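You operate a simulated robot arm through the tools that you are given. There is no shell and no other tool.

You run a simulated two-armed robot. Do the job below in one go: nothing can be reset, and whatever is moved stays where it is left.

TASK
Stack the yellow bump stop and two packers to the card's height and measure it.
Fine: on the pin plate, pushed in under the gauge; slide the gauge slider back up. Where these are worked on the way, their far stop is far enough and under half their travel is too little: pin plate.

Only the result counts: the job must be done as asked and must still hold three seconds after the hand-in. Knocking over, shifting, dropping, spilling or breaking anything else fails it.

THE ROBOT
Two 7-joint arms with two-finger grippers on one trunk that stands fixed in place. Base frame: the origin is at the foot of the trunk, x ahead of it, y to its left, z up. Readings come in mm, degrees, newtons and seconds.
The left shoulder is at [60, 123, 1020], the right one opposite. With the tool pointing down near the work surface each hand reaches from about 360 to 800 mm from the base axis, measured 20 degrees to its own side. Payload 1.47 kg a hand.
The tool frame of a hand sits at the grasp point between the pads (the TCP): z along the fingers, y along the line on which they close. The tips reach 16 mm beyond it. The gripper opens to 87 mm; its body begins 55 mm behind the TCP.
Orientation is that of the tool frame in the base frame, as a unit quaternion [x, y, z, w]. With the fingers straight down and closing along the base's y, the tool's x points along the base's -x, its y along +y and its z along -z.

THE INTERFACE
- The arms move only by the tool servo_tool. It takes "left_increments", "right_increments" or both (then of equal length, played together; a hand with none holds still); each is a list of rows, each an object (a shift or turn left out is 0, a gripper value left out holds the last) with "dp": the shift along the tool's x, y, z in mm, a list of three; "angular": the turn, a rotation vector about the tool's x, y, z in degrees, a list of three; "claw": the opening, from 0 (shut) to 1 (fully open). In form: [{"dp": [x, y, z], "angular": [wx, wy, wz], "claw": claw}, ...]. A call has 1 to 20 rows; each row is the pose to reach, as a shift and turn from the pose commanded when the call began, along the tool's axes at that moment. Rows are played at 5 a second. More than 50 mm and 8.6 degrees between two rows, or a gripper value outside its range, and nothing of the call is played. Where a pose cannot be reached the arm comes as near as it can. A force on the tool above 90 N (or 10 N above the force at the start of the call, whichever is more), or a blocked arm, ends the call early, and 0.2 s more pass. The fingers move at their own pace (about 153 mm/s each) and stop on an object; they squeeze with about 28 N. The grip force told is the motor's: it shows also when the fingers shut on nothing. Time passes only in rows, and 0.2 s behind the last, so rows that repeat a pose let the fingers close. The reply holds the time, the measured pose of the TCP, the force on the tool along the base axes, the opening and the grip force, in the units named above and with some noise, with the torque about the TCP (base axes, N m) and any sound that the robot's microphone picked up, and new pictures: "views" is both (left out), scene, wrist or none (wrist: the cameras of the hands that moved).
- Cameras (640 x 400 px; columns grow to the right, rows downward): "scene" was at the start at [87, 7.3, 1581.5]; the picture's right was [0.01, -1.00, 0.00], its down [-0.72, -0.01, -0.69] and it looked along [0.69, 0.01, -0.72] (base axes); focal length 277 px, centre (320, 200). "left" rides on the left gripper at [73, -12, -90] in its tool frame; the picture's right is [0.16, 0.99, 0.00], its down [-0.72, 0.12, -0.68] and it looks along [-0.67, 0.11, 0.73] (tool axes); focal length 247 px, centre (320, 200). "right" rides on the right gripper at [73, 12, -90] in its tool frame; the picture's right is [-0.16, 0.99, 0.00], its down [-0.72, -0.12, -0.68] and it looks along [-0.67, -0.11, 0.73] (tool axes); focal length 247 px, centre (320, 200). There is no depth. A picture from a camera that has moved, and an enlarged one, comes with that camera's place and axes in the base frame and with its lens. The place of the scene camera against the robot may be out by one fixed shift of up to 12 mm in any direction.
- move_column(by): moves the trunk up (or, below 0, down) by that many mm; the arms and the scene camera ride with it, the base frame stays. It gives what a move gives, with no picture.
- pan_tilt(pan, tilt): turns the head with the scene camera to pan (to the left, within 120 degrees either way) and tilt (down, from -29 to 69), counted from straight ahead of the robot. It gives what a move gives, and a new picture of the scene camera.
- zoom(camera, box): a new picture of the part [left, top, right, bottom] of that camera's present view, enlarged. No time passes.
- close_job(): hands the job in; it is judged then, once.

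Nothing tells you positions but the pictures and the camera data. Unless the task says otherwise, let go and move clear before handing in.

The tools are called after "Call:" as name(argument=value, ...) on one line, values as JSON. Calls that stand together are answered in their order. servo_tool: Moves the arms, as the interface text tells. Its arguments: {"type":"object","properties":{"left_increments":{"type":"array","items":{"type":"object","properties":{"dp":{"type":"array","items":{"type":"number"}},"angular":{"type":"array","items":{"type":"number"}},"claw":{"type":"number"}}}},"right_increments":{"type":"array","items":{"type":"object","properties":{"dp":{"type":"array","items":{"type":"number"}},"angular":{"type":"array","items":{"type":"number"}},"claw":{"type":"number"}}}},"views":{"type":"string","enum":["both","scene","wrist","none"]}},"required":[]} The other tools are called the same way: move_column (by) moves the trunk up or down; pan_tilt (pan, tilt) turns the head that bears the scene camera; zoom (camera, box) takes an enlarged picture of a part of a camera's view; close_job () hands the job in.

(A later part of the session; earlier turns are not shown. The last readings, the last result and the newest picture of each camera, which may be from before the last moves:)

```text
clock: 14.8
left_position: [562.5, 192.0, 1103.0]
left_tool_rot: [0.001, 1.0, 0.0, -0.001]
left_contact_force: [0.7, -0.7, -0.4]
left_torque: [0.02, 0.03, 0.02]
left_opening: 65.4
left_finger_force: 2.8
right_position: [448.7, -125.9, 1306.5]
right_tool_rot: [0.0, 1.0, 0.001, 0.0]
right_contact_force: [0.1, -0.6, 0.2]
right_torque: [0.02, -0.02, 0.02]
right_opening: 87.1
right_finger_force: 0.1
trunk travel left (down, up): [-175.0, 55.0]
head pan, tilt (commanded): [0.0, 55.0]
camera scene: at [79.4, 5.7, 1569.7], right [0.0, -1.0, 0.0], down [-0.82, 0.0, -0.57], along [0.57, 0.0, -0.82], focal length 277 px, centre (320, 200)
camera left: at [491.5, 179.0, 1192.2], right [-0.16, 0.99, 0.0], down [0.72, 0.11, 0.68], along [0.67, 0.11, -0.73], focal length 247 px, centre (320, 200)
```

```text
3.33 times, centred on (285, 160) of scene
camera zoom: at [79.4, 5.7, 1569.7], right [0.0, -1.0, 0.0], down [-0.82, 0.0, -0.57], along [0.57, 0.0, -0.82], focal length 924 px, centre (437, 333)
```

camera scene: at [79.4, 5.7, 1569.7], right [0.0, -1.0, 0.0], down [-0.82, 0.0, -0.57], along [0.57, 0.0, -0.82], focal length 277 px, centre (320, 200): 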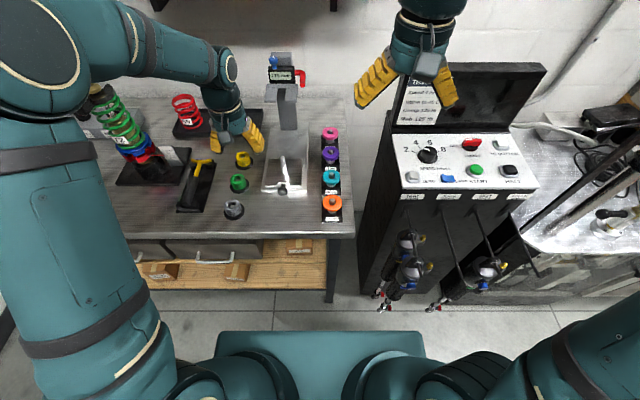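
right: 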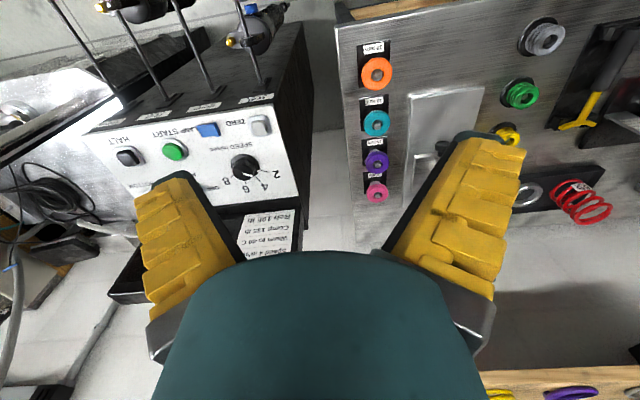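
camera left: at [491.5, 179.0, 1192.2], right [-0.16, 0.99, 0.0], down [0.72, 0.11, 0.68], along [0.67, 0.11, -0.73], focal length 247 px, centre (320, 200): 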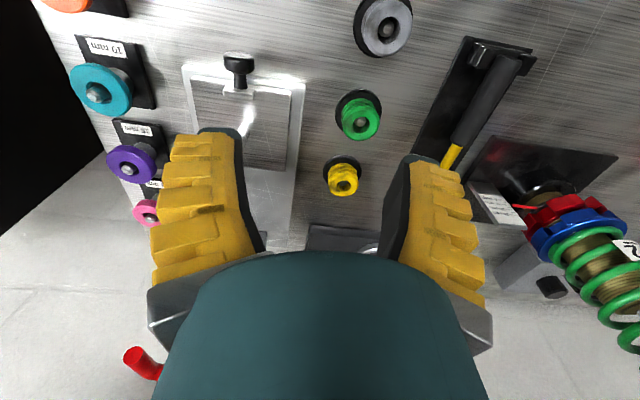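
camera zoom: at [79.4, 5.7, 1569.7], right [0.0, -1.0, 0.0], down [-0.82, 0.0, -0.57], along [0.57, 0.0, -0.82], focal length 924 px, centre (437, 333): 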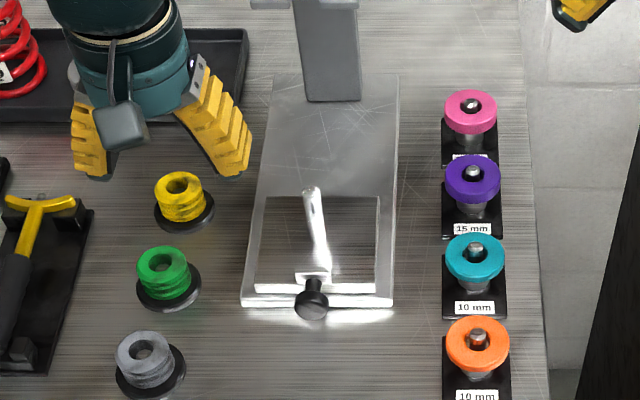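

The pin plate is at its outer stop. Next I'll take the left hand above the yellow bump stop.

Call:
servo_tool(left_increments=[{"dp": [-38, 15, 20]}, {"dp": [-76, 30, 40]}, {"dp": [-114, 45, 65]}, {"dp": [-147, 57, 95]}, {"dp": [-147, 57, 105]}, {"dp": [-147, 57, 105]}], views="wrist")

Call:
zoom(camera="left", box=[240, 50, 400, 200])

```text
clock: 16.2
left_position: [713.8, 247.2, 996.3]
left_tool_rot: [0.001, 1.0, 0.0, 0.0]
left_contact_force: [-0.4, 0.2, -0.1]
left_torque: [0.02, -0.02, -0.04]
left_opening: 65.5
left_finger_force: 2.8
right_position: [447.5, -125.7, 1307.1]
right_tool_rot: [0.0, 1.0, 0.001, 0.0]
right_contact_force: [-0.1, 0.3, -0.3]
right_torque: [0.03, 0.07, 0.02]
right_opening: 86.9
right_finger_force: 0.0
trunk travel left (down, up): [-175.0, 55.0]
head pan, tilt (commanded): [0.0, 55.0]
camera left: at [642.2, 235.1, 1086.7], right [-0.16, 0.99, 0.0], down [0.72, 0.12, 0.68], along [0.67, 0.11, -0.73], focal length 247 px, centre (320, 200)
```

left: 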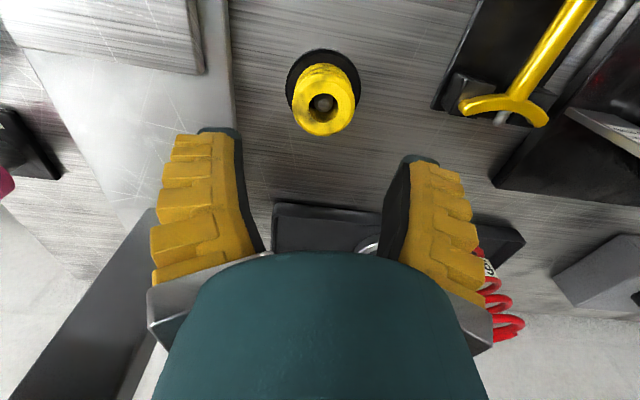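

```text
2.67 times, centred on (320, 125) of left
camera zoom: at [642.2, 235.1, 1086.7], right [-0.16, 0.99, 0.0], down [0.72, 0.12, 0.68], along [0.67, 0.11, -0.73], focal length 659 px, centre (320, 400)
```

zoom: 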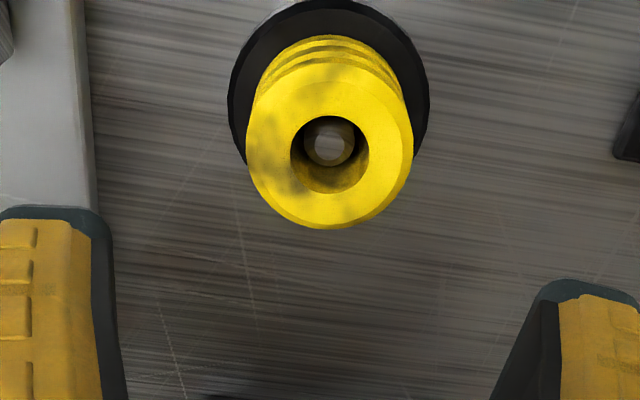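

Three views agree on the yellow stop's top at (711.5, 249.3, 915). I'll go down, grip it about 10 mm below the top, and keep the opening at 65 mm on the way.

Call:
servo_tool(left_increments=[{"dp": [2, 2, 25]}, {"dp": [3, 2.3, 50]}, {"dp": [3, 2.3, 75]}, {"dp": [3, 2.3, 91]}, {"dp": [3, 2.3, 91]}], views="wrist")

Call:
zoom(camera="left", box=[230, 100, 410, 260])

```text
clock: 17.4
left_position: [705.9, 250.2, 906.9]
left_tool_rot: [0.0, 1.0, 0.001, 0.0]
left_contact_force: [0.2, -0.6, 0.3]
left_torque: [0.01, -0.03, 0.01]
left_opening: 65.5
left_finger_force: 3.4
right_position: [448.0, -125.2, 1308.2]
right_tool_rot: [-0.001, 1.0, 0.0, 0.0]
right_contact_force: [-0.4, 0.7, -0.2]
right_torque: [0.0, 0.03, 0.01]
right_opening: 86.8
right_finger_force: 0.1
trunk travel left (down, up): [-175.0, 55.0]
head pan, tilt (commanded): [0.0, 55.0]
camera left: at [636.3, 236.0, 996.1], right [-0.16, 0.99, 0.0], down [0.72, 0.12, 0.68], along [0.67, 0.11, -0.73], focal length 247 px, centre (320, 200)
```

left: 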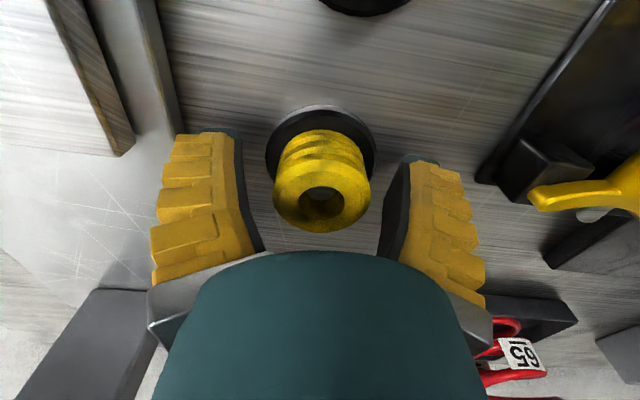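

```text
2.50 times, centred on (320, 180) of left
camera zoom: at [636.3, 236.0, 996.1], right [-0.16, 0.99, 0.0], down [0.72, 0.12, 0.68], along [0.67, 0.11, -0.73], focal length 617 px, centre (320, 250)
```

zoom: 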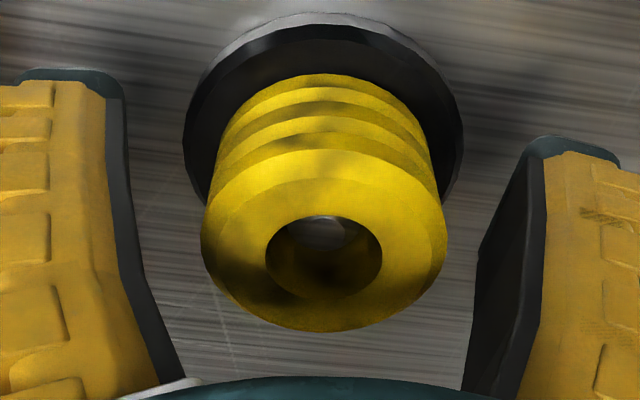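

The stop is centred between the fingers, with the TCP about 9 mm below its top. Closing on it.

Call:
servo_tool(left_increments=[{"dp": [0, 0, 1], "claw": 0.4}, {"dp": [0, 0, 1], "claw": 0.2}, {"dp": [0, 0, 1], "claw": 0.0}, {"dp": [0, 0, 1], "claw": 0.0}], views="wrist")

```text
clock: 18.4
left_position: [707.1, 249.2, 907.9]
left_tool_rot: [0.0, 1.0, -0.001, 0.001]
left_contact_force: [-1.2, 2.7, 6.5]
left_torque: [0.04, 0.07, -0.09]
left_opening: 34.8
left_finger_force: 28.2
right_position: [446.9, -125.0, 1306.9]
right_tool_rot: [0.001, 1.0, 0.0, 0.0]
right_contact_force: [0.0, 0.3, 0.1]
right_torque: [-0.01, 0.05, -0.01]
right_opening: 87.1
right_finger_force: 0.1
trunk travel left (down, up): [-175.0, 55.0]
head pan, tilt (commanded): [0.0, 55.0]
camera left: at [635.7, 236.4, 996.2], right [-0.16, 0.99, 0.0], down [0.72, 0.12, 0.68], along [0.67, 0.11, -0.73], focal length 247 px, centre (320, 200)
```

left: 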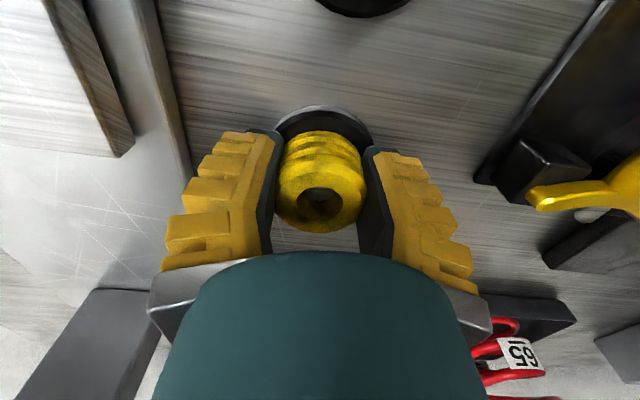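

Call:
servo_tool(left_increments=[{"dp": [0, 0, -20], "claw": 0}, {"dp": [0, 0, -50], "claw": 0}, {"dp": [0, 0, -85], "claw": 0}, {"dp": [0, 0, -120], "claw": 0}, {"dp": [0, 0, -120], "claw": 0}], views="both")

Call:
zoom(camera="scene", box=[200, 80, 300, 180])

Call:
zoom(camera="left", box=[230, 60, 410, 260])

```text
clock: 19.6
left_position: [708.3, 248.8, 1027.4]
left_tool_rot: [0.0, 1.0, -0.001, 0.0]
left_contact_force: [0.3, 0.0, -1.2]
left_torque: [0.0, 0.01, 0.0]
left_opening: 34.6
left_finger_force: 27.6
right_position: [449.0, -125.3, 1307.1]
right_tool_rot: [0.001, 1.0, -0.001, 0.001]
right_contact_force: [0.4, -0.5, -0.3]
right_torque: [0.01, 0.0, 0.01]
right_opening: 87.1
right_finger_force: 0.2
trunk travel left (down, up): [-175.0, 55.0]
head pan, tilt (commanded): [0.0, 55.0]
camera scene: at [79.3, 6.7, 1569.7], right [0.0, -1.0, 0.0], down [-0.82, 0.0, -0.57], along [0.57, 0.0, -0.82], focal length 277 px, centre (320, 200)
camera left: at [636.5, 235.9, 1116.4], right [-0.16, 0.99, 0.0], down [0.72, 0.12, 0.68], along [0.67, 0.11, -0.73], focal length 247 px, centre (320, 200)
```

scene: 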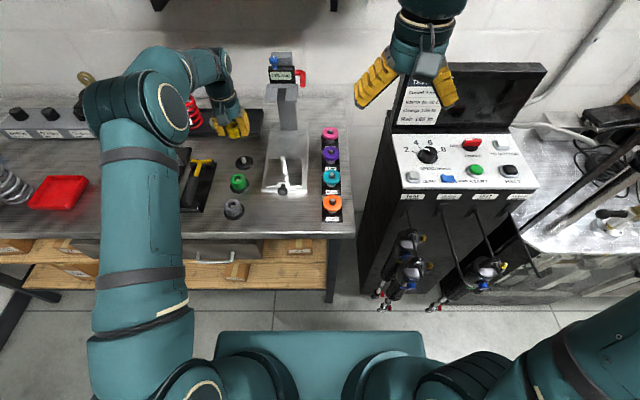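
left: 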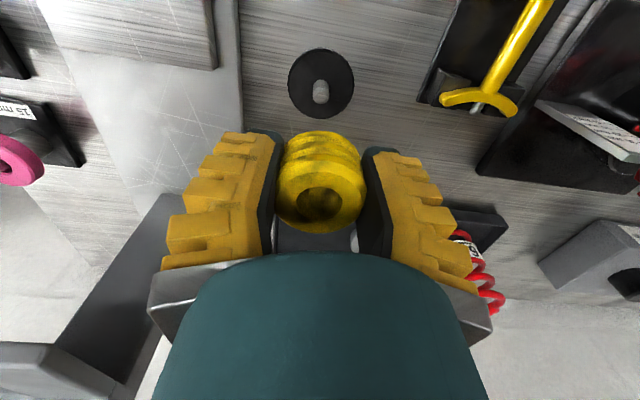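

```text
4.00 times, centred on (250, 130) of scene
camera zoom: at [79.3, 6.7, 1569.7], right [0.0, -1.0, 0.0], down [-0.82, 0.0, -0.57], along [0.57, 0.0, -0.82], focal length 1109 px, centre (600, 480)
```

zoom: 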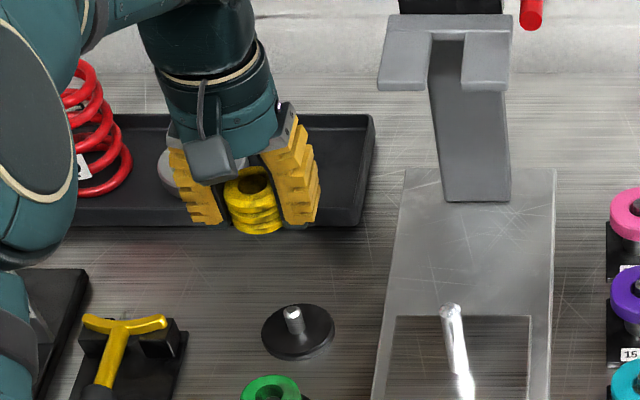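

```text
2.00 times, centred on (320, 160) of left
camera zoom: at [636.5, 235.9, 1116.4], right [-0.16, 0.99, 0.0], down [0.72, 0.12, 0.68], along [0.67, 0.11, -0.73], focal length 494 px, centre (320, 280)
```

zoom: 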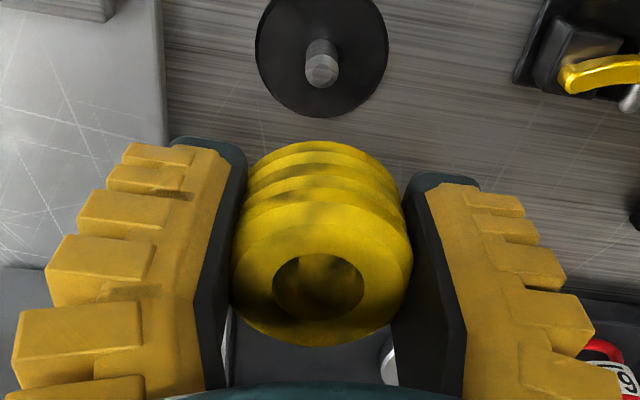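

The stop is in hand, and its stand disc is at z ≈ 879, so it is probably about 35 mm tall. I'll carry it over to the pin and check the pin's place from there.

Call:
servo_tool(left_increments=[{"dp": [30, -20, -20], "claw": 0}, {"dp": [55, -55, -38], "claw": 0}, {"dp": [68, -95, -38], "claw": 0}, {"dp": [68, -137, -38], "claw": 0}, {"dp": [68, -137, -38], "claw": 0}], views="wrist")

Call:
zoom(camera="left", box=[240, 30, 400, 180])

Call:
zoom(camera="scene", box=[240, 100, 340, 200])

```text
clock: 20.8
left_position: [639.8, 112.5, 1063.7]
left_tool_rot: [-0.001, 1.0, 0.0, 0.0]
left_contact_force: [0.1, 0.2, -0.5]
left_torque: [-0.02, 0.01, 0.01]
left_opening: 34.3
left_finger_force: 28.0
right_position: [447.9, -126.0, 1307.2]
right_tool_rot: [0.0, 1.0, 0.0, -0.001]
right_contact_force: [0.4, 0.5, -0.1]
right_torque: [0.03, 0.02, 0.02]
right_opening: 87.3
right_finger_force: 0.0
trunk travel left (down, up): [-175.0, 55.0]
head pan, tilt (commanded): [0.0, 55.0]
camera left: at [568.2, 100.2, 1153.3], right [-0.16, 0.99, 0.0], down [0.72, 0.12, 0.68], along [0.67, 0.11, -0.73], focal length 247 px, centre (320, 200)
```

left: 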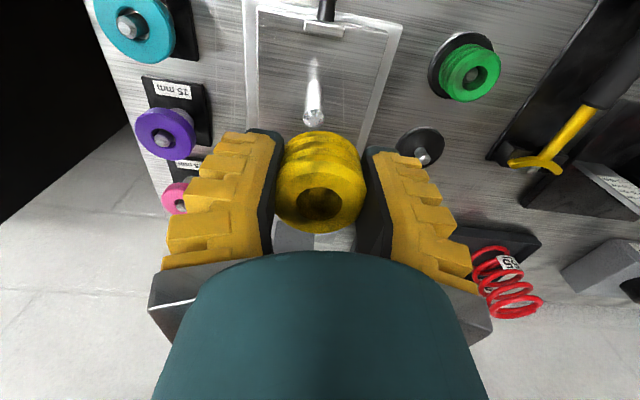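

```text
2.67 times, centred on (320, 105) of left
camera zoom: at [568.2, 100.2, 1153.3], right [-0.16, 0.99, 0.0], down [0.72, 0.12, 0.68], along [0.67, 0.11, -0.73], focal length 659 px, centre (320, 453)
```

zoom: 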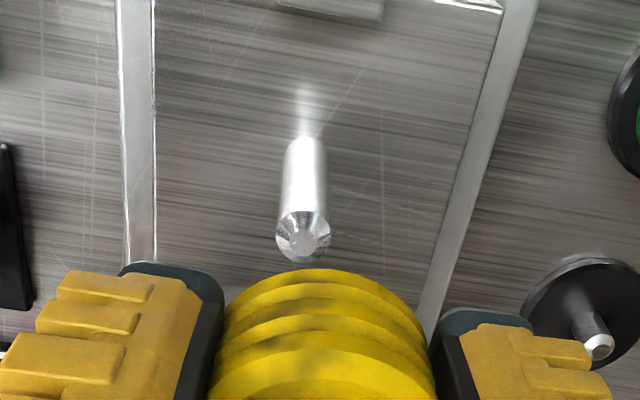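

```text
4.00 times, centred on (290, 150) of scene
camera zoom: at [78.5, 7.3, 1569.8], right [0.0, -1.0, 0.0], down [-0.82, 0.0, -0.57], along [0.57, 0.0, -0.82], focal length 1109 px, centre (440, 400)
```

zoom: 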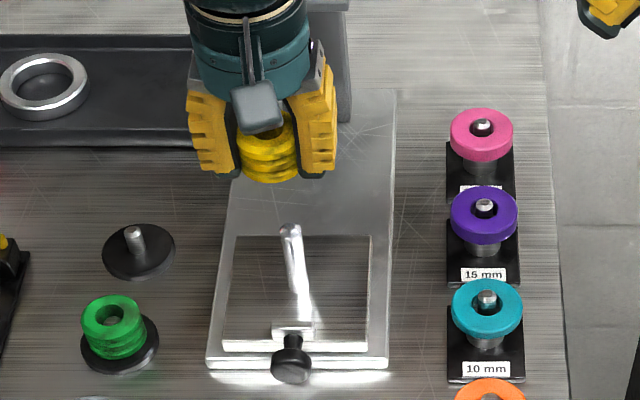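

The pin stands at about (650.4, 108.5), with its base at z ≈ 899 and its top near 970. I'll align the stop over it just above the tip and check before lowering.

Call:
servo_tool(left_increments=[{"dp": [-9.2, -3.7, 15], "claw": 0}, {"dp": [-9.2, -3.7, 45], "claw": 0}, {"dp": [-9.2, -3.7, 45], "claw": 0}], views="both")

Call:
zoom(camera="left", box=[240, 30, 400, 180])

Call:
zoom(camera="scene", box=[250, 120, 320, 200])

```text
clock: 21.6
left_position: [650.3, 106.8, 1017.4]
left_tool_rot: [0.0, 1.0, 0.0, 0.001]
left_contact_force: [-0.7, -0.3, -0.2]
left_torque: [-0.02, 0.03, 0.03]
left_opening: 34.2
left_finger_force: 27.8
right_position: [447.9, -125.0, 1306.9]
right_tool_rot: [0.0, 1.0, -0.001, 0.0]
right_contact_force: [-0.3, -0.5, -0.3]
right_torque: [0.0, 0.01, 0.03]
right_opening: 87.1
right_finger_force: 0.0
trunk travel left (down, up): [-175.0, 55.0]
head pan, tilt (commanded): [0.0, 55.0]
camera scene: at [78.4, 6.7, 1569.8], right [0.0, -1.0, 0.0], down [-0.82, 0.0, -0.57], along [0.57, 0.0, -0.82], focal length 277 px, centre (320, 200)
camera left: at [578.4, 95.0, 1107.4], right [-0.16, 0.99, 0.0], down [0.72, 0.12, 0.68], along [0.67, 0.11, -0.73], focal length 247 px, centre (320, 200)
```

scene: 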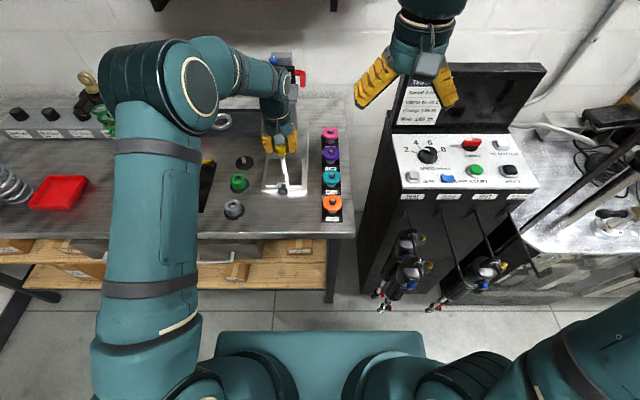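
left: 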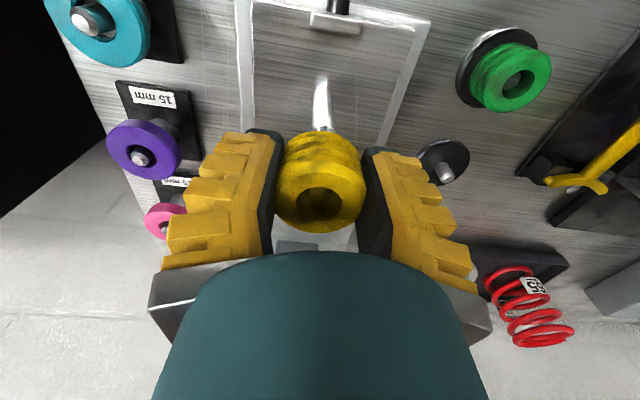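

```text
2.67 times, centred on (320, 105) of left
camera zoom: at [578.4, 95.0, 1107.4], right [-0.16, 0.99, 0.0], down [0.72, 0.12, 0.68], along [0.67, 0.11, -0.73], focal length 659 px, centre (320, 453)
```

zoom: 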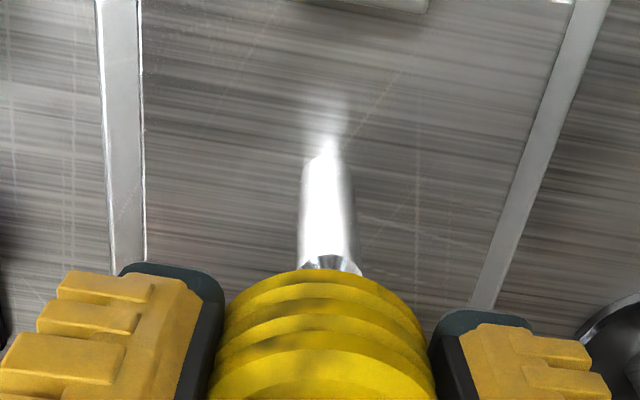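

```text
5.00 times, centred on (285, 160) of scene
camera zoom: at [78.4, 6.7, 1569.8], right [0.0, -1.0, 0.0], down [-0.82, 0.0, -0.57], along [0.57, 0.0, -0.82], focal length 1386 px, centre (495, 400)
```

zoom: 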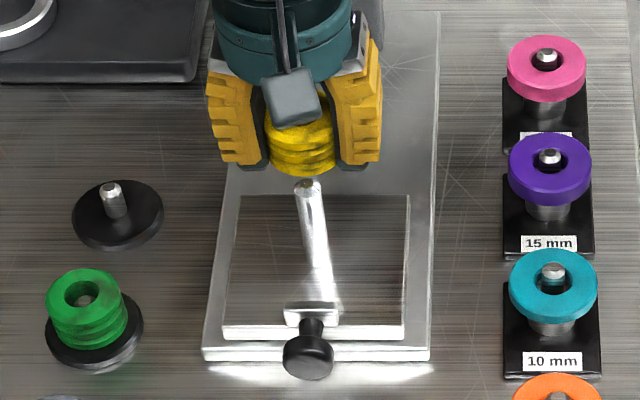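

Call:
servo_tool(left_increments=[{"dp": [-1.1, 1.6, 0], "claw": 0}, {"dp": [-1.1, 1.6, 15], "claw": 0}, {"dp": [-1.1, 1.6, 25], "claw": 0}, {"dp": [-1.1, 1.6, 35], "claw": 0}, {"dp": [-1.1, 1.6, 35], "claw": 0}], views="both")

Call:
zoom(camera="left", box=[240, 60, 400, 260])

Call:
zoom(camera="scene", box=[250, 120, 320, 200])

```text
clock: 22.8
left_position: [651.9, 109.7, 985.5]
left_tool_rot: [-0.001, 1.0, 0.0, 0.005]
left_contact_force: [15.6, 4.9, 33.9]
left_torque: [0.09, 0.09, -0.06]
left_opening: 49.5
left_finger_force: 27.8
right_position: [446.2, -125.3, 1306.7]
right_tool_rot: [0.0, 1.0, 0.0, 0.001]
right_contact_force: [0.6, -0.6, -0.1]
right_torque: [-0.04, 0.01, 0.0]
right_opening: 87.1
right_finger_force: 0.1
trunk travel left (down, up): [-175.0, 55.0]
head pan, tilt (commanded): [0.0, 55.0]
camera scene: at [77.5, 6.5, 1570.0], right [0.0, -1.0, 0.0], down [-0.82, 0.0, -0.57], along [0.57, 0.0, -0.82], focal length 277 px, centre (320, 200)
camera left: at [579.1, 97.5, 1074.1], right [-0.16, 0.99, 0.0], down [0.72, 0.12, 0.69], along [0.68, 0.11, -0.73], focal length 247 px, centre (320, 200)
```

scene: 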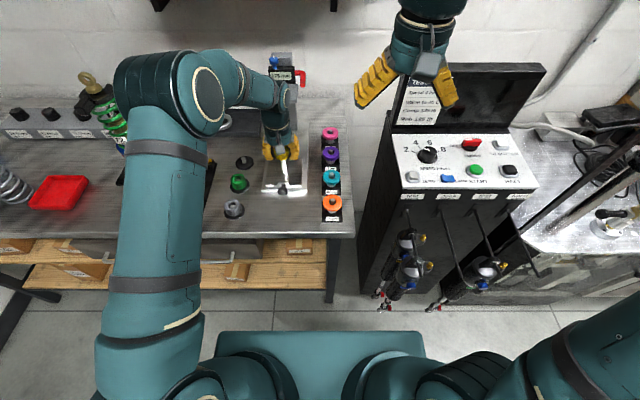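
left: 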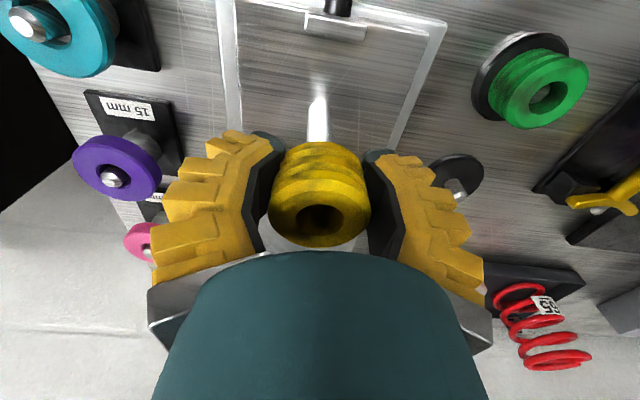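

```text
2.00 times, centred on (320, 160) of left
camera zoom: at [579.1, 97.5, 1074.1], right [-0.16, 0.99, 0.0], down [0.72, 0.12, 0.69], along [0.68, 0.11, -0.73], focal length 494 px, centre (320, 280)
```

zoom: 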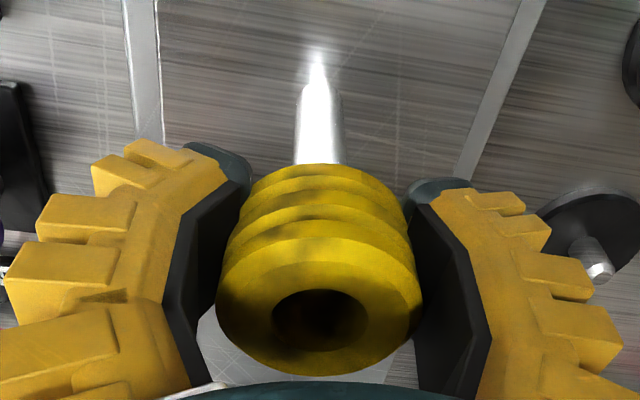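

```text
5.00 times, centred on (285, 160) of scene
camera zoom: at [77.5, 6.5, 1570.0], right [0.0, -1.0, 0.0], down [-0.82, 0.0, -0.57], along [0.57, 0.0, -0.82], focal length 1386 px, centre (495, 400)
```

zoom: 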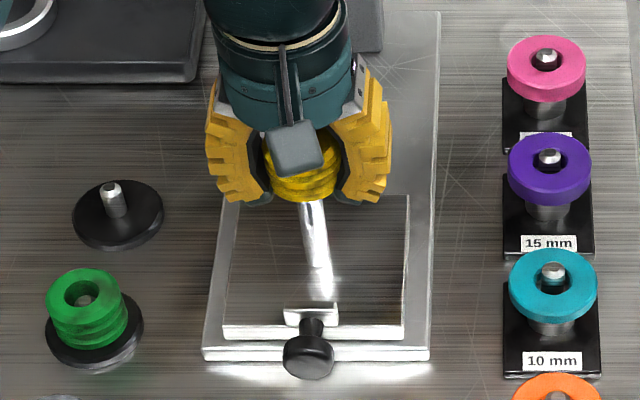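

The stop met the pin tip off-centre and was pushed up a little in the grip. I'll lift, reassess where the hole is against the pin, and correct.

Call:
servo_tool(left_increments=[{"dp": [0, 0, -20], "claw": 0}, {"dp": [0, 0, -45], "claw": 0}, {"dp": [0, 0, -45], "claw": 0}], views="both")

Call:
zoom(camera="left", box=[240, 60, 400, 260])

Call:
zoom(camera="scene", box=[250, 110, 320, 190])

```text
clock: 23.6
left_position: [648.1, 111.1, 1027.3]
left_tool_rot: [0.0, 1.0, 0.0, -0.001]
left_contact_force: [0.8, 0.0, -1.3]
left_torque: [0.01, 0.02, 0.02]
left_opening: 34.2
left_finger_force: 27.7
right_position: [448.3, -125.3, 1306.7]
right_tool_rot: [0.0, 1.0, 0.0, 0.001]
right_contact_force: [0.6, 0.3, 0.5]
right_torque: [0.02, -0.01, 0.01]
right_opening: 87.2
right_finger_force: 0.1
trunk travel left (down, up): [-175.0, 55.0]
head pan, tilt (commanded): [0.0, 55.0]
camera scene: at [79.1, 6.6, 1569.6], right [0.0, -1.0, 0.0], down [-0.82, 0.0, -0.57], along [0.57, 0.0, -0.82], focal length 277 px, centre (320, 200)
camera left: at [577.2, 98.5, 1115.6], right [-0.16, 0.99, 0.0], down [0.73, 0.12, 0.68], along [0.67, 0.11, -0.73], focal length 247 px, centre (320, 200)
```

scene: 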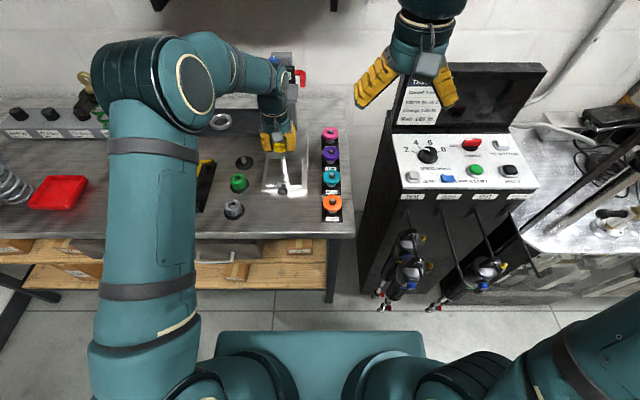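
left: 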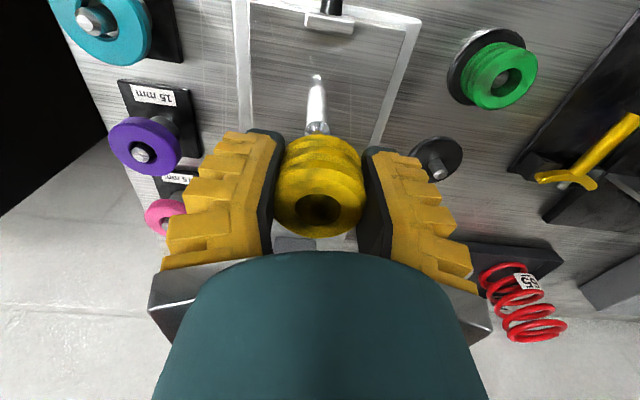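

```text
2.00 times, centred on (320, 160) of left
camera zoom: at [577.2, 98.5, 1115.6], right [-0.16, 0.99, 0.0], down [0.73, 0.12, 0.68], along [0.67, 0.11, -0.73], focal length 494 px, centre (320, 280)
```

zoom: 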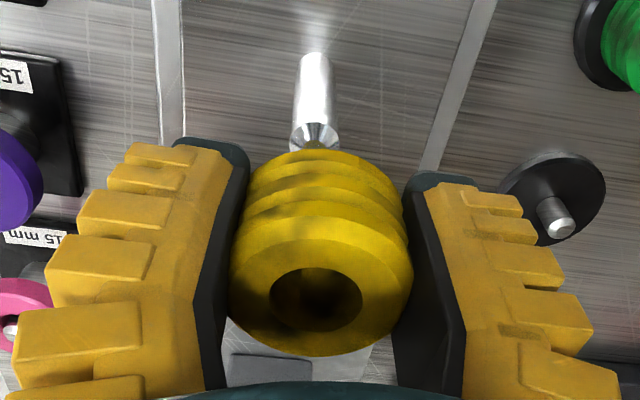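

```text
5.00 times, centred on (285, 150) of scene
camera zoom: at [79.1, 6.6, 1569.6], right [0.0, -1.0, 0.0], down [-0.82, 0.0, -0.57], along [0.57, 0.0, -0.82], focal length 1386 px, centre (495, 450)
```

zoom: 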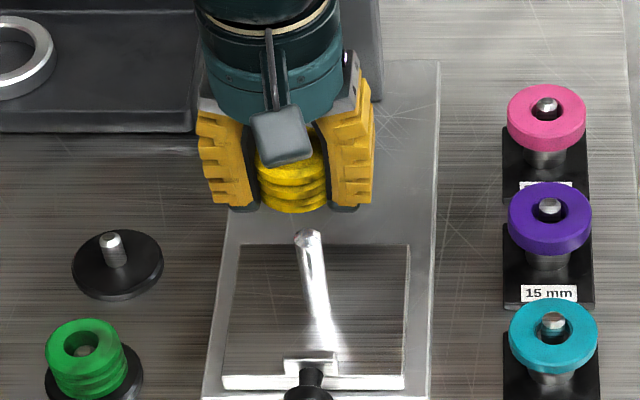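

The pin seems to lie a few mm further along x than the hole. I'll bring the free right hand round to a side view, so its camera shows the x offset between stop and pin directly.

Call:
servo_tool(right_increments=[{"dp": [-14, 2, 9], "angular": [0, 0, -7.5]}, {"dp": [-28, 4, 18], "angular": [0, 0, -15]}, {"dp": [-42, 6, 26], "angular": [0, 0, -22.5]}, {"dp": [-56, 9, 35], "angular": [0, 0, -30]}, {"dp": [-71, 11, 44], "angular": [0, 0, -37.5]}, {"dp": [-85, 13, 52], "angular": [0, 0, -45]}, {"dp": [-99, 15, 61], "angular": [0, 0, -52.5]}, {"dp": [-113, 17, 70], "angular": [0, 0, -60]}, {"dp": [-128, 19, 79], "angular": [0, 0, -67.5]}, {"dp": [-142, 22, 87], "angular": [0, 0, -75]}, {"dp": [-156, 24, 96], "angular": [0, 0, -82.5]}, {"dp": [-170, 26, 105], "angular": [0, 0, -90]}, {"dp": [-170, 26, 105], "angular": [0, 0, -90]}], views="both")

```text
clock: 26.4
left_position: [648.5, 111.2, 1027.5]
left_tool_rot: [-0.001, 1.0, 0.0, 0.0]
left_contact_force: [0.0, -0.2, -0.9]
left_torque: [0.0, 0.0, 0.0]
left_opening: 33.0
left_finger_force: 28.2
right_position: [617.6, -99.2, 1201.7]
right_tool_rot: [0.708, -0.706, 0.001, 0.0]
right_contact_force: [-0.3, -0.4, -0.2]
right_torque: [-0.01, -0.04, 0.0]
right_opening: 86.9
right_finger_force: 0.0
trunk travel left (down, up): [-175.0, 55.0]
head pan, tilt (commanded): [0.0, 55.0]
camera scene: at [78.2, 6.6, 1569.8], right [0.0, -1.0, 0.0], down [-0.82, 0.0, -0.57], along [0.57, 0.0, -0.82], focal length 277 px, centre (320, 200)
camera right: at [606.2, -172.9, 1290.3], right [-0.99, 0.16, 0.0], down [0.11, 0.72, 0.68], along [0.11, 0.67, -0.73], focal length 247 px, centre (320, 200)
```

scene: 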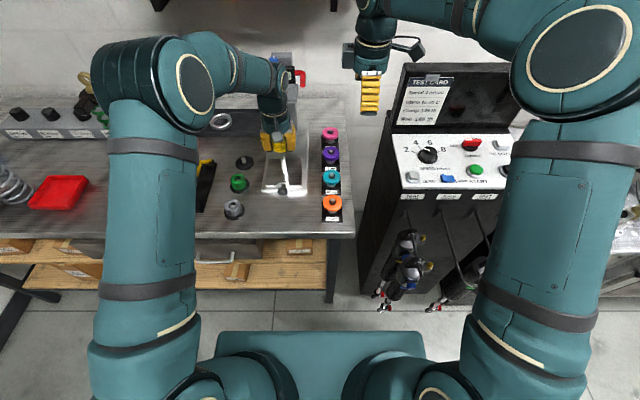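
right: 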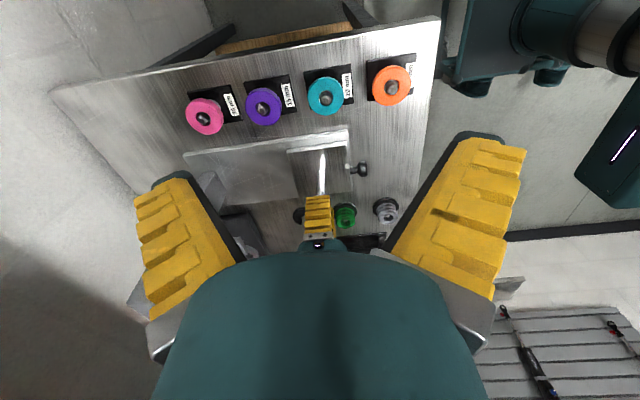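

Call:
zoom(camera="right", box=[280, 140, 380, 250])

Call:
zoom(camera="right", box=[180, 40, 420, 180])

```text
3.64 times, centred on (330, 195) of right
camera zoom: at [606.2, -172.9, 1290.3], right [-0.99, 0.16, 0.0], down [0.11, 0.72, 0.68], along [0.11, 0.67, -0.73], focal length 898 px, centre (284, 218)
```

zoom: 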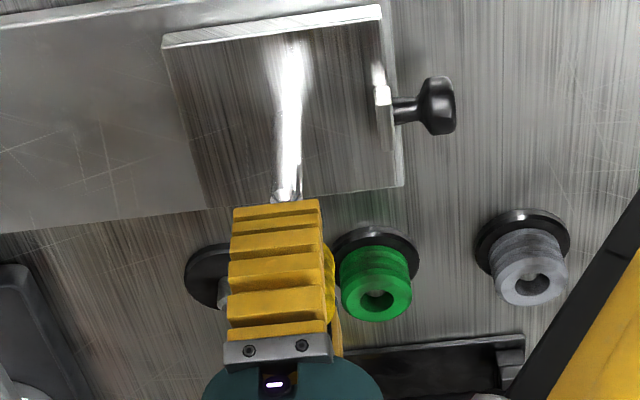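

```text
2.67 times, centred on (300, 110) of right
camera zoom: at [606.2, -172.9, 1290.3], right [-0.99, 0.16, 0.0], down [0.11, 0.72, 0.68], along [0.11, 0.67, -0.73], focal length 659 px, centre (373, 440)
```

zoom: 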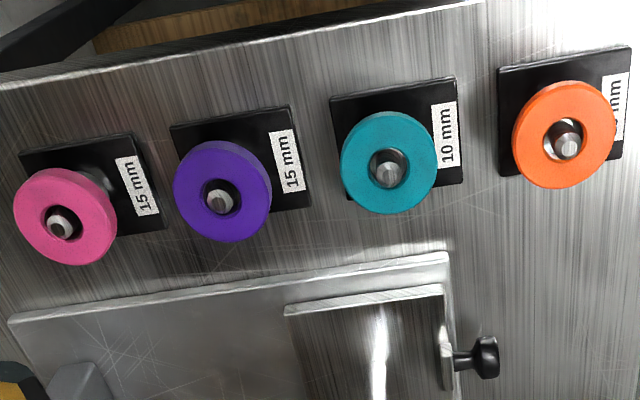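

Call:
servo_tool(right_increments=[{"dp": [0, -16, 0], "angular": [0, 0, -4.7]}, {"dp": [0, -32.5, 0], "angular": [0, 0, -9.33]}, {"dp": [0, -32.5, 0], "angular": [0, 0, -9.33]}], views="wrist")

Call:
zoom(camera="right", box=[280, 140, 360, 240])

Call:
zoom(camera="right", box=[300, 180, 340, 220])

```text
clock: 27.2
left_position: [648.3, 112.0, 1027.5]
left_tool_rot: [0.0, 1.0, -0.001, 0.0]
left_contact_force: [-0.1, 1.0, -0.4]
left_torque: [0.0, 0.03, 0.01]
left_opening: 33.0
left_finger_force: 27.9
right_position: [648.6, -100.2, 1202.8]
right_tool_rot: [0.763, -0.647, 0.001, 0.0]
right_contact_force: [-0.5, 1.0, 0.2]
right_torque: [-0.02, 0.02, -0.01]
right_opening: 86.9
right_finger_force: 0.0
trunk travel left (down, up): [-175.0, 55.0]
head pan, tilt (commanded): [0.0, 55.0]
camera right: at [649.0, -174.0, 1290.8], right [-1.0, 0.0, 0.0], down [0.0, 0.73, 0.68], along [0.0, 0.68, -0.73], focal length 247 px, centre (320, 200)
```

right: 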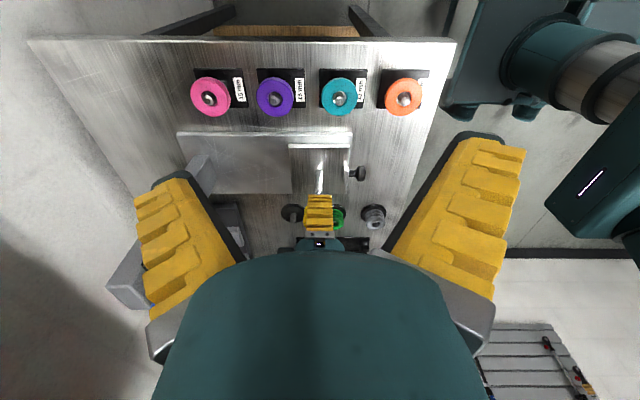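

```text
4.00 times, centred on (320, 190) of right
camera zoom: at [649.0, -174.0, 1290.8], right [-1.0, 0.0, 0.0], down [0.0, 0.73, 0.68], along [0.0, 0.68, -0.73], focal length 988 px, centre (320, 240)
```

zoom: 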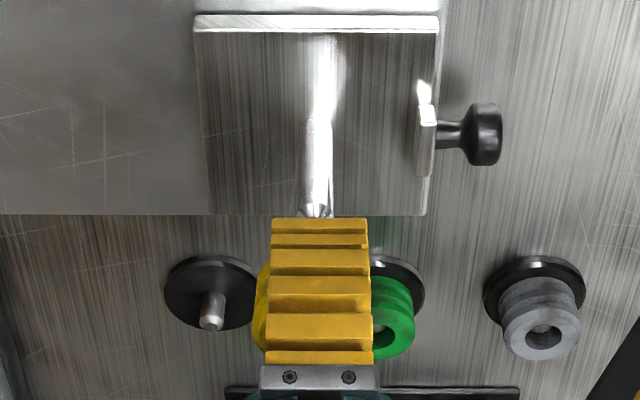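

```text
10.00 times, centred on (320, 200) of right
camera zoom: at [649.0, -174.0, 1290.8], right [-1.0, 0.0, 0.0], down [0.0, 0.73, 0.68], along [0.0, 0.68, -0.73], focal length 2470 px, centre (320, 200)
```

zoom: 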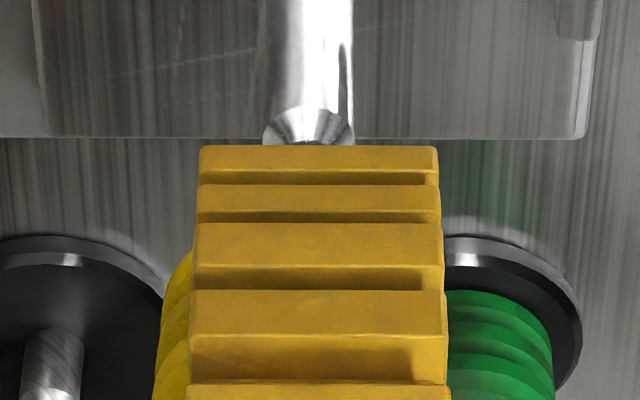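

The side view is clear: the stop sits about 4 mm toward +x in the grip, so it is about 3 mm off the pin in x and 1–2 mm in y. I'll correct that and check again just above the tip.

Call:
servo_tool(left_increments=[{"dp": [3, -1.5, 0], "claw": 0}, {"dp": [3, -1.5, 22], "claw": 0}, {"dp": [3, -1.5, 22], "claw": 0}], views="wrist")

Call:
zoom(camera="right", box=[300, 170, 340, 210])

Call:
zoom(camera="scene", box=[265, 130, 305, 180])

Call:
zoom(camera="left", box=[260, 60, 380, 250])

```text
clock: 28.0
left_position: [645.3, 107.4, 1005.4]
left_tool_rot: [0.0, 1.0, -0.001, 0.0]
left_contact_force: [-0.1, -0.8, -0.7]
left_torque: [-0.01, -0.01, 0.01]
left_opening: 33.0
left_finger_force: 27.9
right_position: [647.7, -99.5, 1202.7]
right_tool_rot: [0.762, -0.647, -0.001, 0.0]
right_contact_force: [-0.3, -0.5, 0.0]
right_torque: [-0.01, 0.01, 0.0]
right_opening: 87.2
right_finger_force: 0.1
trunk travel left (down, up): [-175.0, 55.0]
head pan, tilt (commanded): [0.0, 55.0]
camera left: at [573.8, 94.3, 1094.8], right [-0.16, 0.99, 0.0], down [0.72, 0.12, 0.68], along [0.67, 0.11, -0.73], focal length 247 px, centre (320, 200)
```

left: 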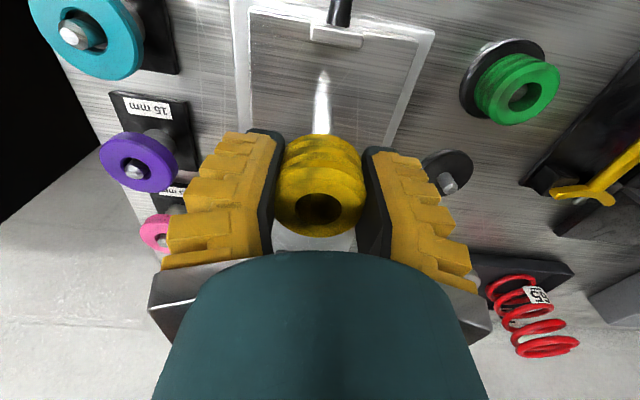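

```text
10.00 times, centred on (320, 190) of right
camera zoom: at [648.4, -174.1, 1291.0], right [-1.0, 0.0, 0.0], down [0.0, 0.73, 0.68], along [0.0, 0.68, -0.73], focal length 2470 px, centre (320, 300)
```

zoom: 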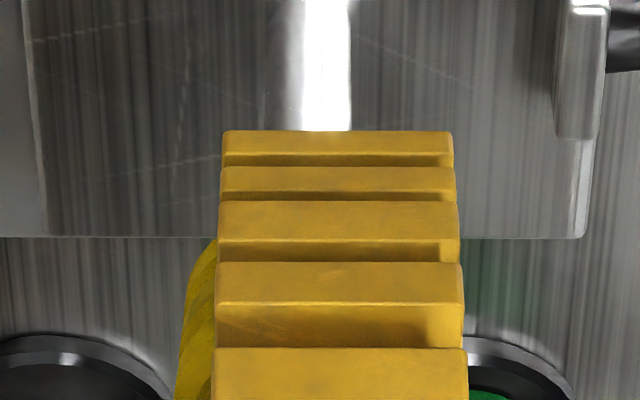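

```text
8.00 times, centred on (285, 155) of scene
camera zoom: at [77.9, 6.5, 1569.8], right [0.0, -1.0, 0.0], down [-0.82, 0.0, -0.57], along [0.57, 0.0, -0.82], focal length 2218 px, centre (600, 560)
```

zoom: 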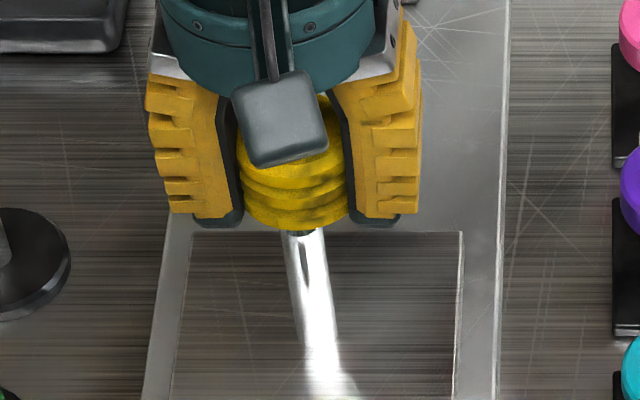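

```text
2.11 times, centred on (320, 155) of left
camera zoom: at [573.8, 94.3, 1094.8], right [-0.16, 0.99, 0.0], down [0.72, 0.12, 0.68], along [0.67, 0.11, -0.73], focal length 520 px, centre (320, 295)
```

zoom: 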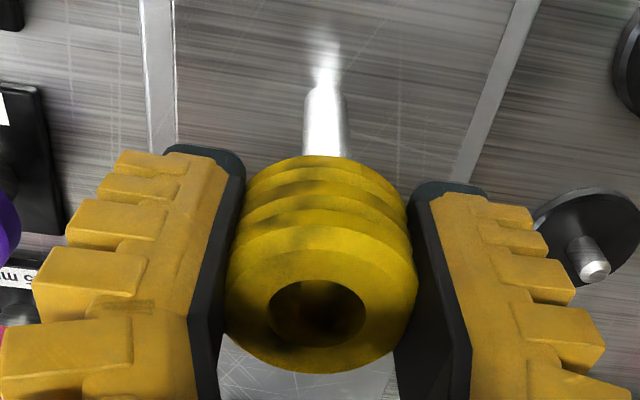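

The side and scene views now put the stop within about 1–2 mm of the pin's axis. I'll make a small correction and lower gently past the tip.

Call:
servo_tool(left_increments=[{"dp": [-0.8, 1.2, 4], "claw": 0}, {"dp": [-0.8, 1.2, 10], "claw": 0}, {"dp": [-0.8, 1.2, 16], "claw": 0}, {"dp": [-0.8, 1.2, 22], "claw": 0}, {"dp": [-0.8, 1.2, 22], "claw": 0}], views="wrist")

Call:
zoom(camera="right", box=[300, 170, 340, 210])

Call:
zoom(camera="scene", box=[265, 130, 305, 180])

```text
clock: 29.2
left_position: [647.1, 108.1, 985.0]
left_tool_rot: [0.0, 1.0, 0.0, 0.0]
left_contact_force: [1.1, 1.3, -0.2]
left_torque: [0.03, 0.0, 0.01]
left_opening: 32.9
left_finger_force: 28.0
right_position: [649.7, -99.9, 1201.5]
right_tool_rot: [0.762, -0.648, 0.0, 0.0]
right_contact_force: [-0.1, -0.5, -0.2]
right_torque: [-0.05, -0.01, -0.06]
right_opening: 87.1
right_finger_force: 0.1
trunk travel left (down, up): [-175.0, 55.0]
head pan, tilt (commanded): [0.0, 55.0]
camera left: at [575.9, 95.5, 1073.9], right [-0.16, 0.99, 0.0], down [0.72, 0.12, 0.68], along [0.67, 0.11, -0.73], focal length 247 px, centre (320, 200)
```

left: 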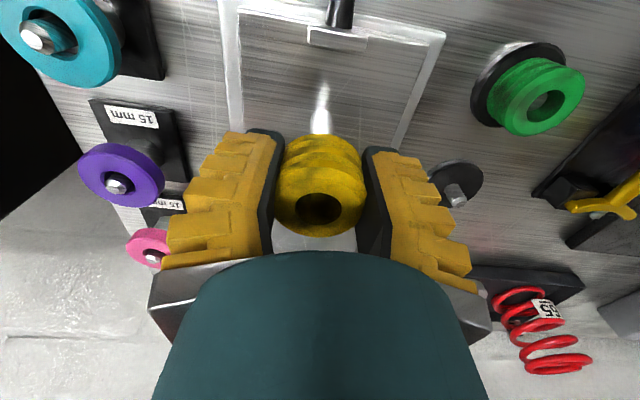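

```text
10.00 times, centred on (320, 190) of right
camera zoom: at [649.0, -174.0, 1290.7], right [-1.0, 0.0, 0.0], down [0.0, 0.73, 0.68], along [0.0, 0.68, -0.73], focal length 2470 px, centre (320, 300)
```

zoom: 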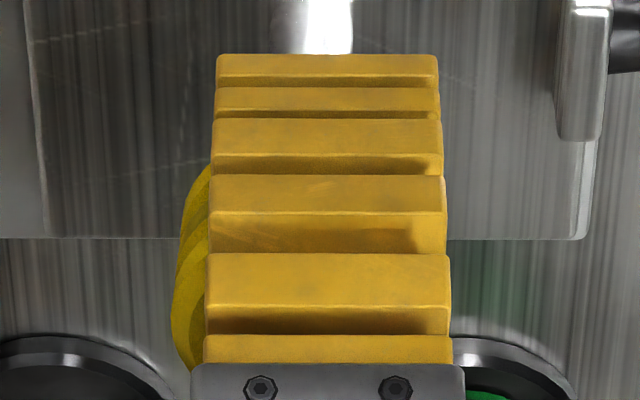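

```text
8.00 times, centred on (285, 155) of scene
camera zoom: at [78.6, 6.6, 1569.8], right [0.0, -1.0, 0.0], down [-0.82, 0.0, -0.57], along [0.57, 0.0, -0.82], focal length 2218 px, centre (600, 560)
```

zoom: 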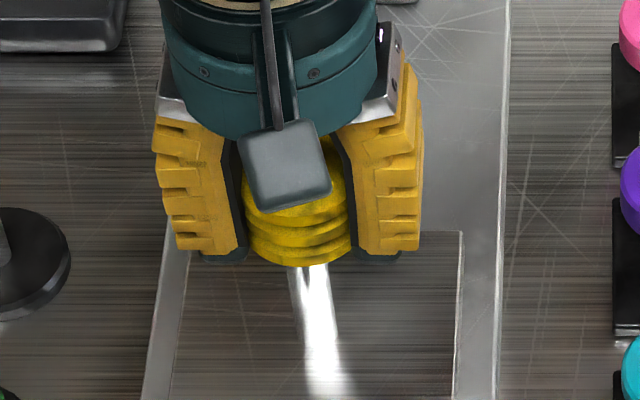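

No force on the way down, so the tip looks to be inside the hole. Lowering on toward the plate.

Call:
servo_tool(left_increments=[{"dp": [0, 0, 8], "claw": 0}, {"dp": [0, 0, 16], "claw": 0}, {"dp": [0, 0, 24], "claw": 0}, {"dp": [0, 0, 32], "claw": 0}, {"dp": [0, 0, 40], "claw": 0}, {"dp": [0, 0, 48], "claw": 0}, {"dp": [0, 0, 54], "claw": 0}, {"dp": [0, 0, 54], "claw": 0}], views="both")

Call:
zoom(camera="right", box=[290, 130, 350, 190])

Call:
zoom(camera="scene", box=[260, 140, 310, 200])

```text
clock: 31.0
left_position: [647.4, 109.1, 931.4]
left_tool_rot: [0.0, 1.0, 0.001, 0.001]
left_contact_force: [0.9, -0.4, 0.0]
left_torque: [0.01, 0.01, -0.01]
left_opening: 33.0
left_finger_force: 28.5
right_position: [650.0, -99.8, 1201.7]
right_tool_rot: [0.762, -0.648, 0.0, 0.0]
right_contact_force: [-0.1, 1.0, 0.0]
right_torque: [-0.01, 0.0, 0.0]
right_opening: 86.8
right_finger_force: 0.1
trunk travel left (down, up): [-175.0, 55.0]
head pan, tilt (commanded): [0.0, 55.0]
camera scene: at [78.6, 6.6, 1569.8], right [0.0, -1.0, 0.0], down [-0.82, 0.0, -0.57], along [0.57, 0.0, -0.82], focal length 277 px, centre (320, 200)
camera left: at [574.8, 95.9, 1020.1], right [-0.16, 0.99, 0.0], down [0.72, 0.12, 0.68], along [0.67, 0.11, -0.73], focal length 247 px, centre (320, 200)
```

scene: 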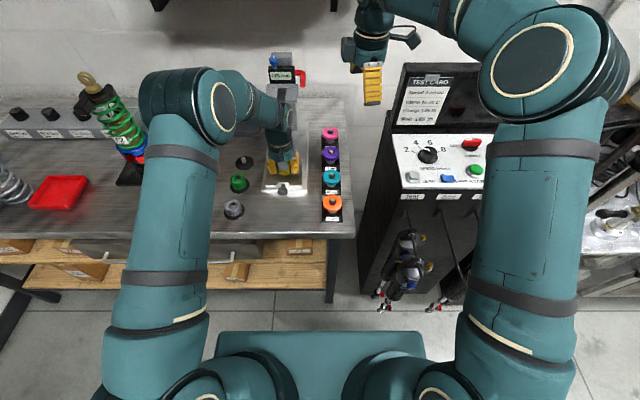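
left: 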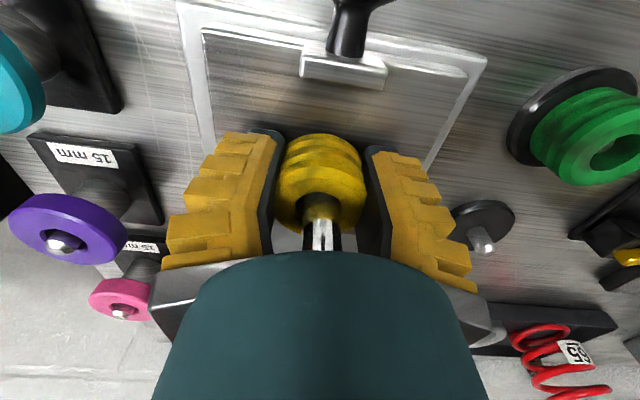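

```text
6.67 times, centred on (320, 160) of right
camera zoom: at [649.0, -174.0, 1290.7], right [-1.0, 0.0, 0.0], down [0.0, 0.73, 0.68], along [0.0, 0.68, -0.73], focal length 1646 px, centre (320, 467)
```

zoom: 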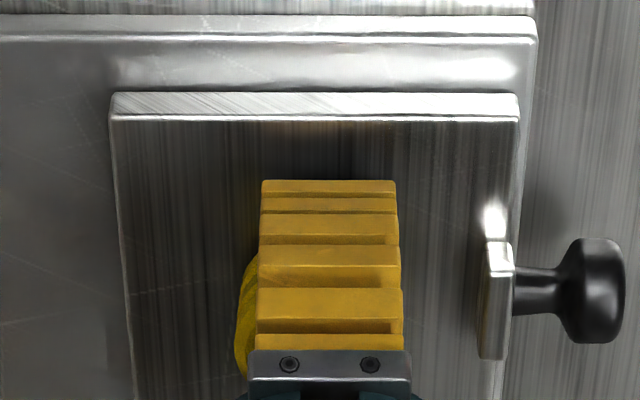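

```text
6.67 times, centred on (285, 170) of scene
camera zoom: at [78.6, 6.6, 1569.8], right [0.0, -1.0, 0.0], down [-0.82, 0.0, -0.57], along [0.57, 0.0, -0.82], focal length 1848 px, centre (553, 400)
```

zoom: 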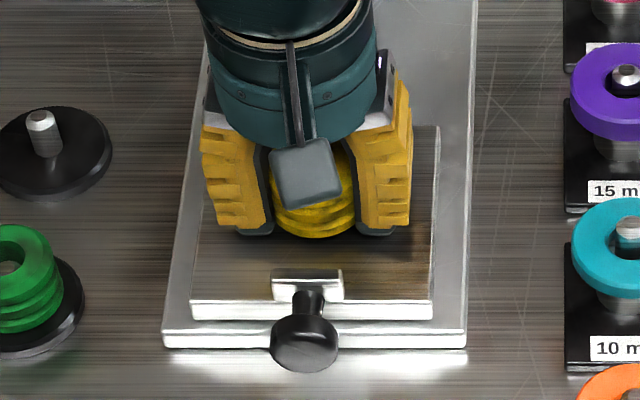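

The stop is on the pin and close to the plate. I'll lower a few mm more and release.

Call:
servo_tool(left_increments=[{"dp": [0, 0, 3], "claw": 0}, {"dp": [0, 0, 6], "claw": 0}, {"dp": [0, 0, 8], "claw": 0}, {"dp": [0, 0, 8], "claw": 0}], views="none")

```text
clock: 32.0
left_position: [646.7, 108.6, 924.3]
left_tool_rot: [0.001, 1.0, -0.001, 0.004]
left_contact_force: [1.0, -0.6, 28.2]
left_torque: [0.02, -0.16, -0.02]
left_opening: 33.3
left_finger_force: 28.0
right_position: [647.4, -99.7, 1203.2]
right_tool_rot: [0.762, -0.648, 0.0, -0.001]
right_contact_force: [-1.6, -1.1, 0.1]
right_torque: [0.04, 0.0, 0.03]
right_opening: 87.0
right_finger_force: 0.0
trunk travel left (down, up): [-175.0, 55.0]
head pan, tilt (commanded): [0.0, 55.0]
```

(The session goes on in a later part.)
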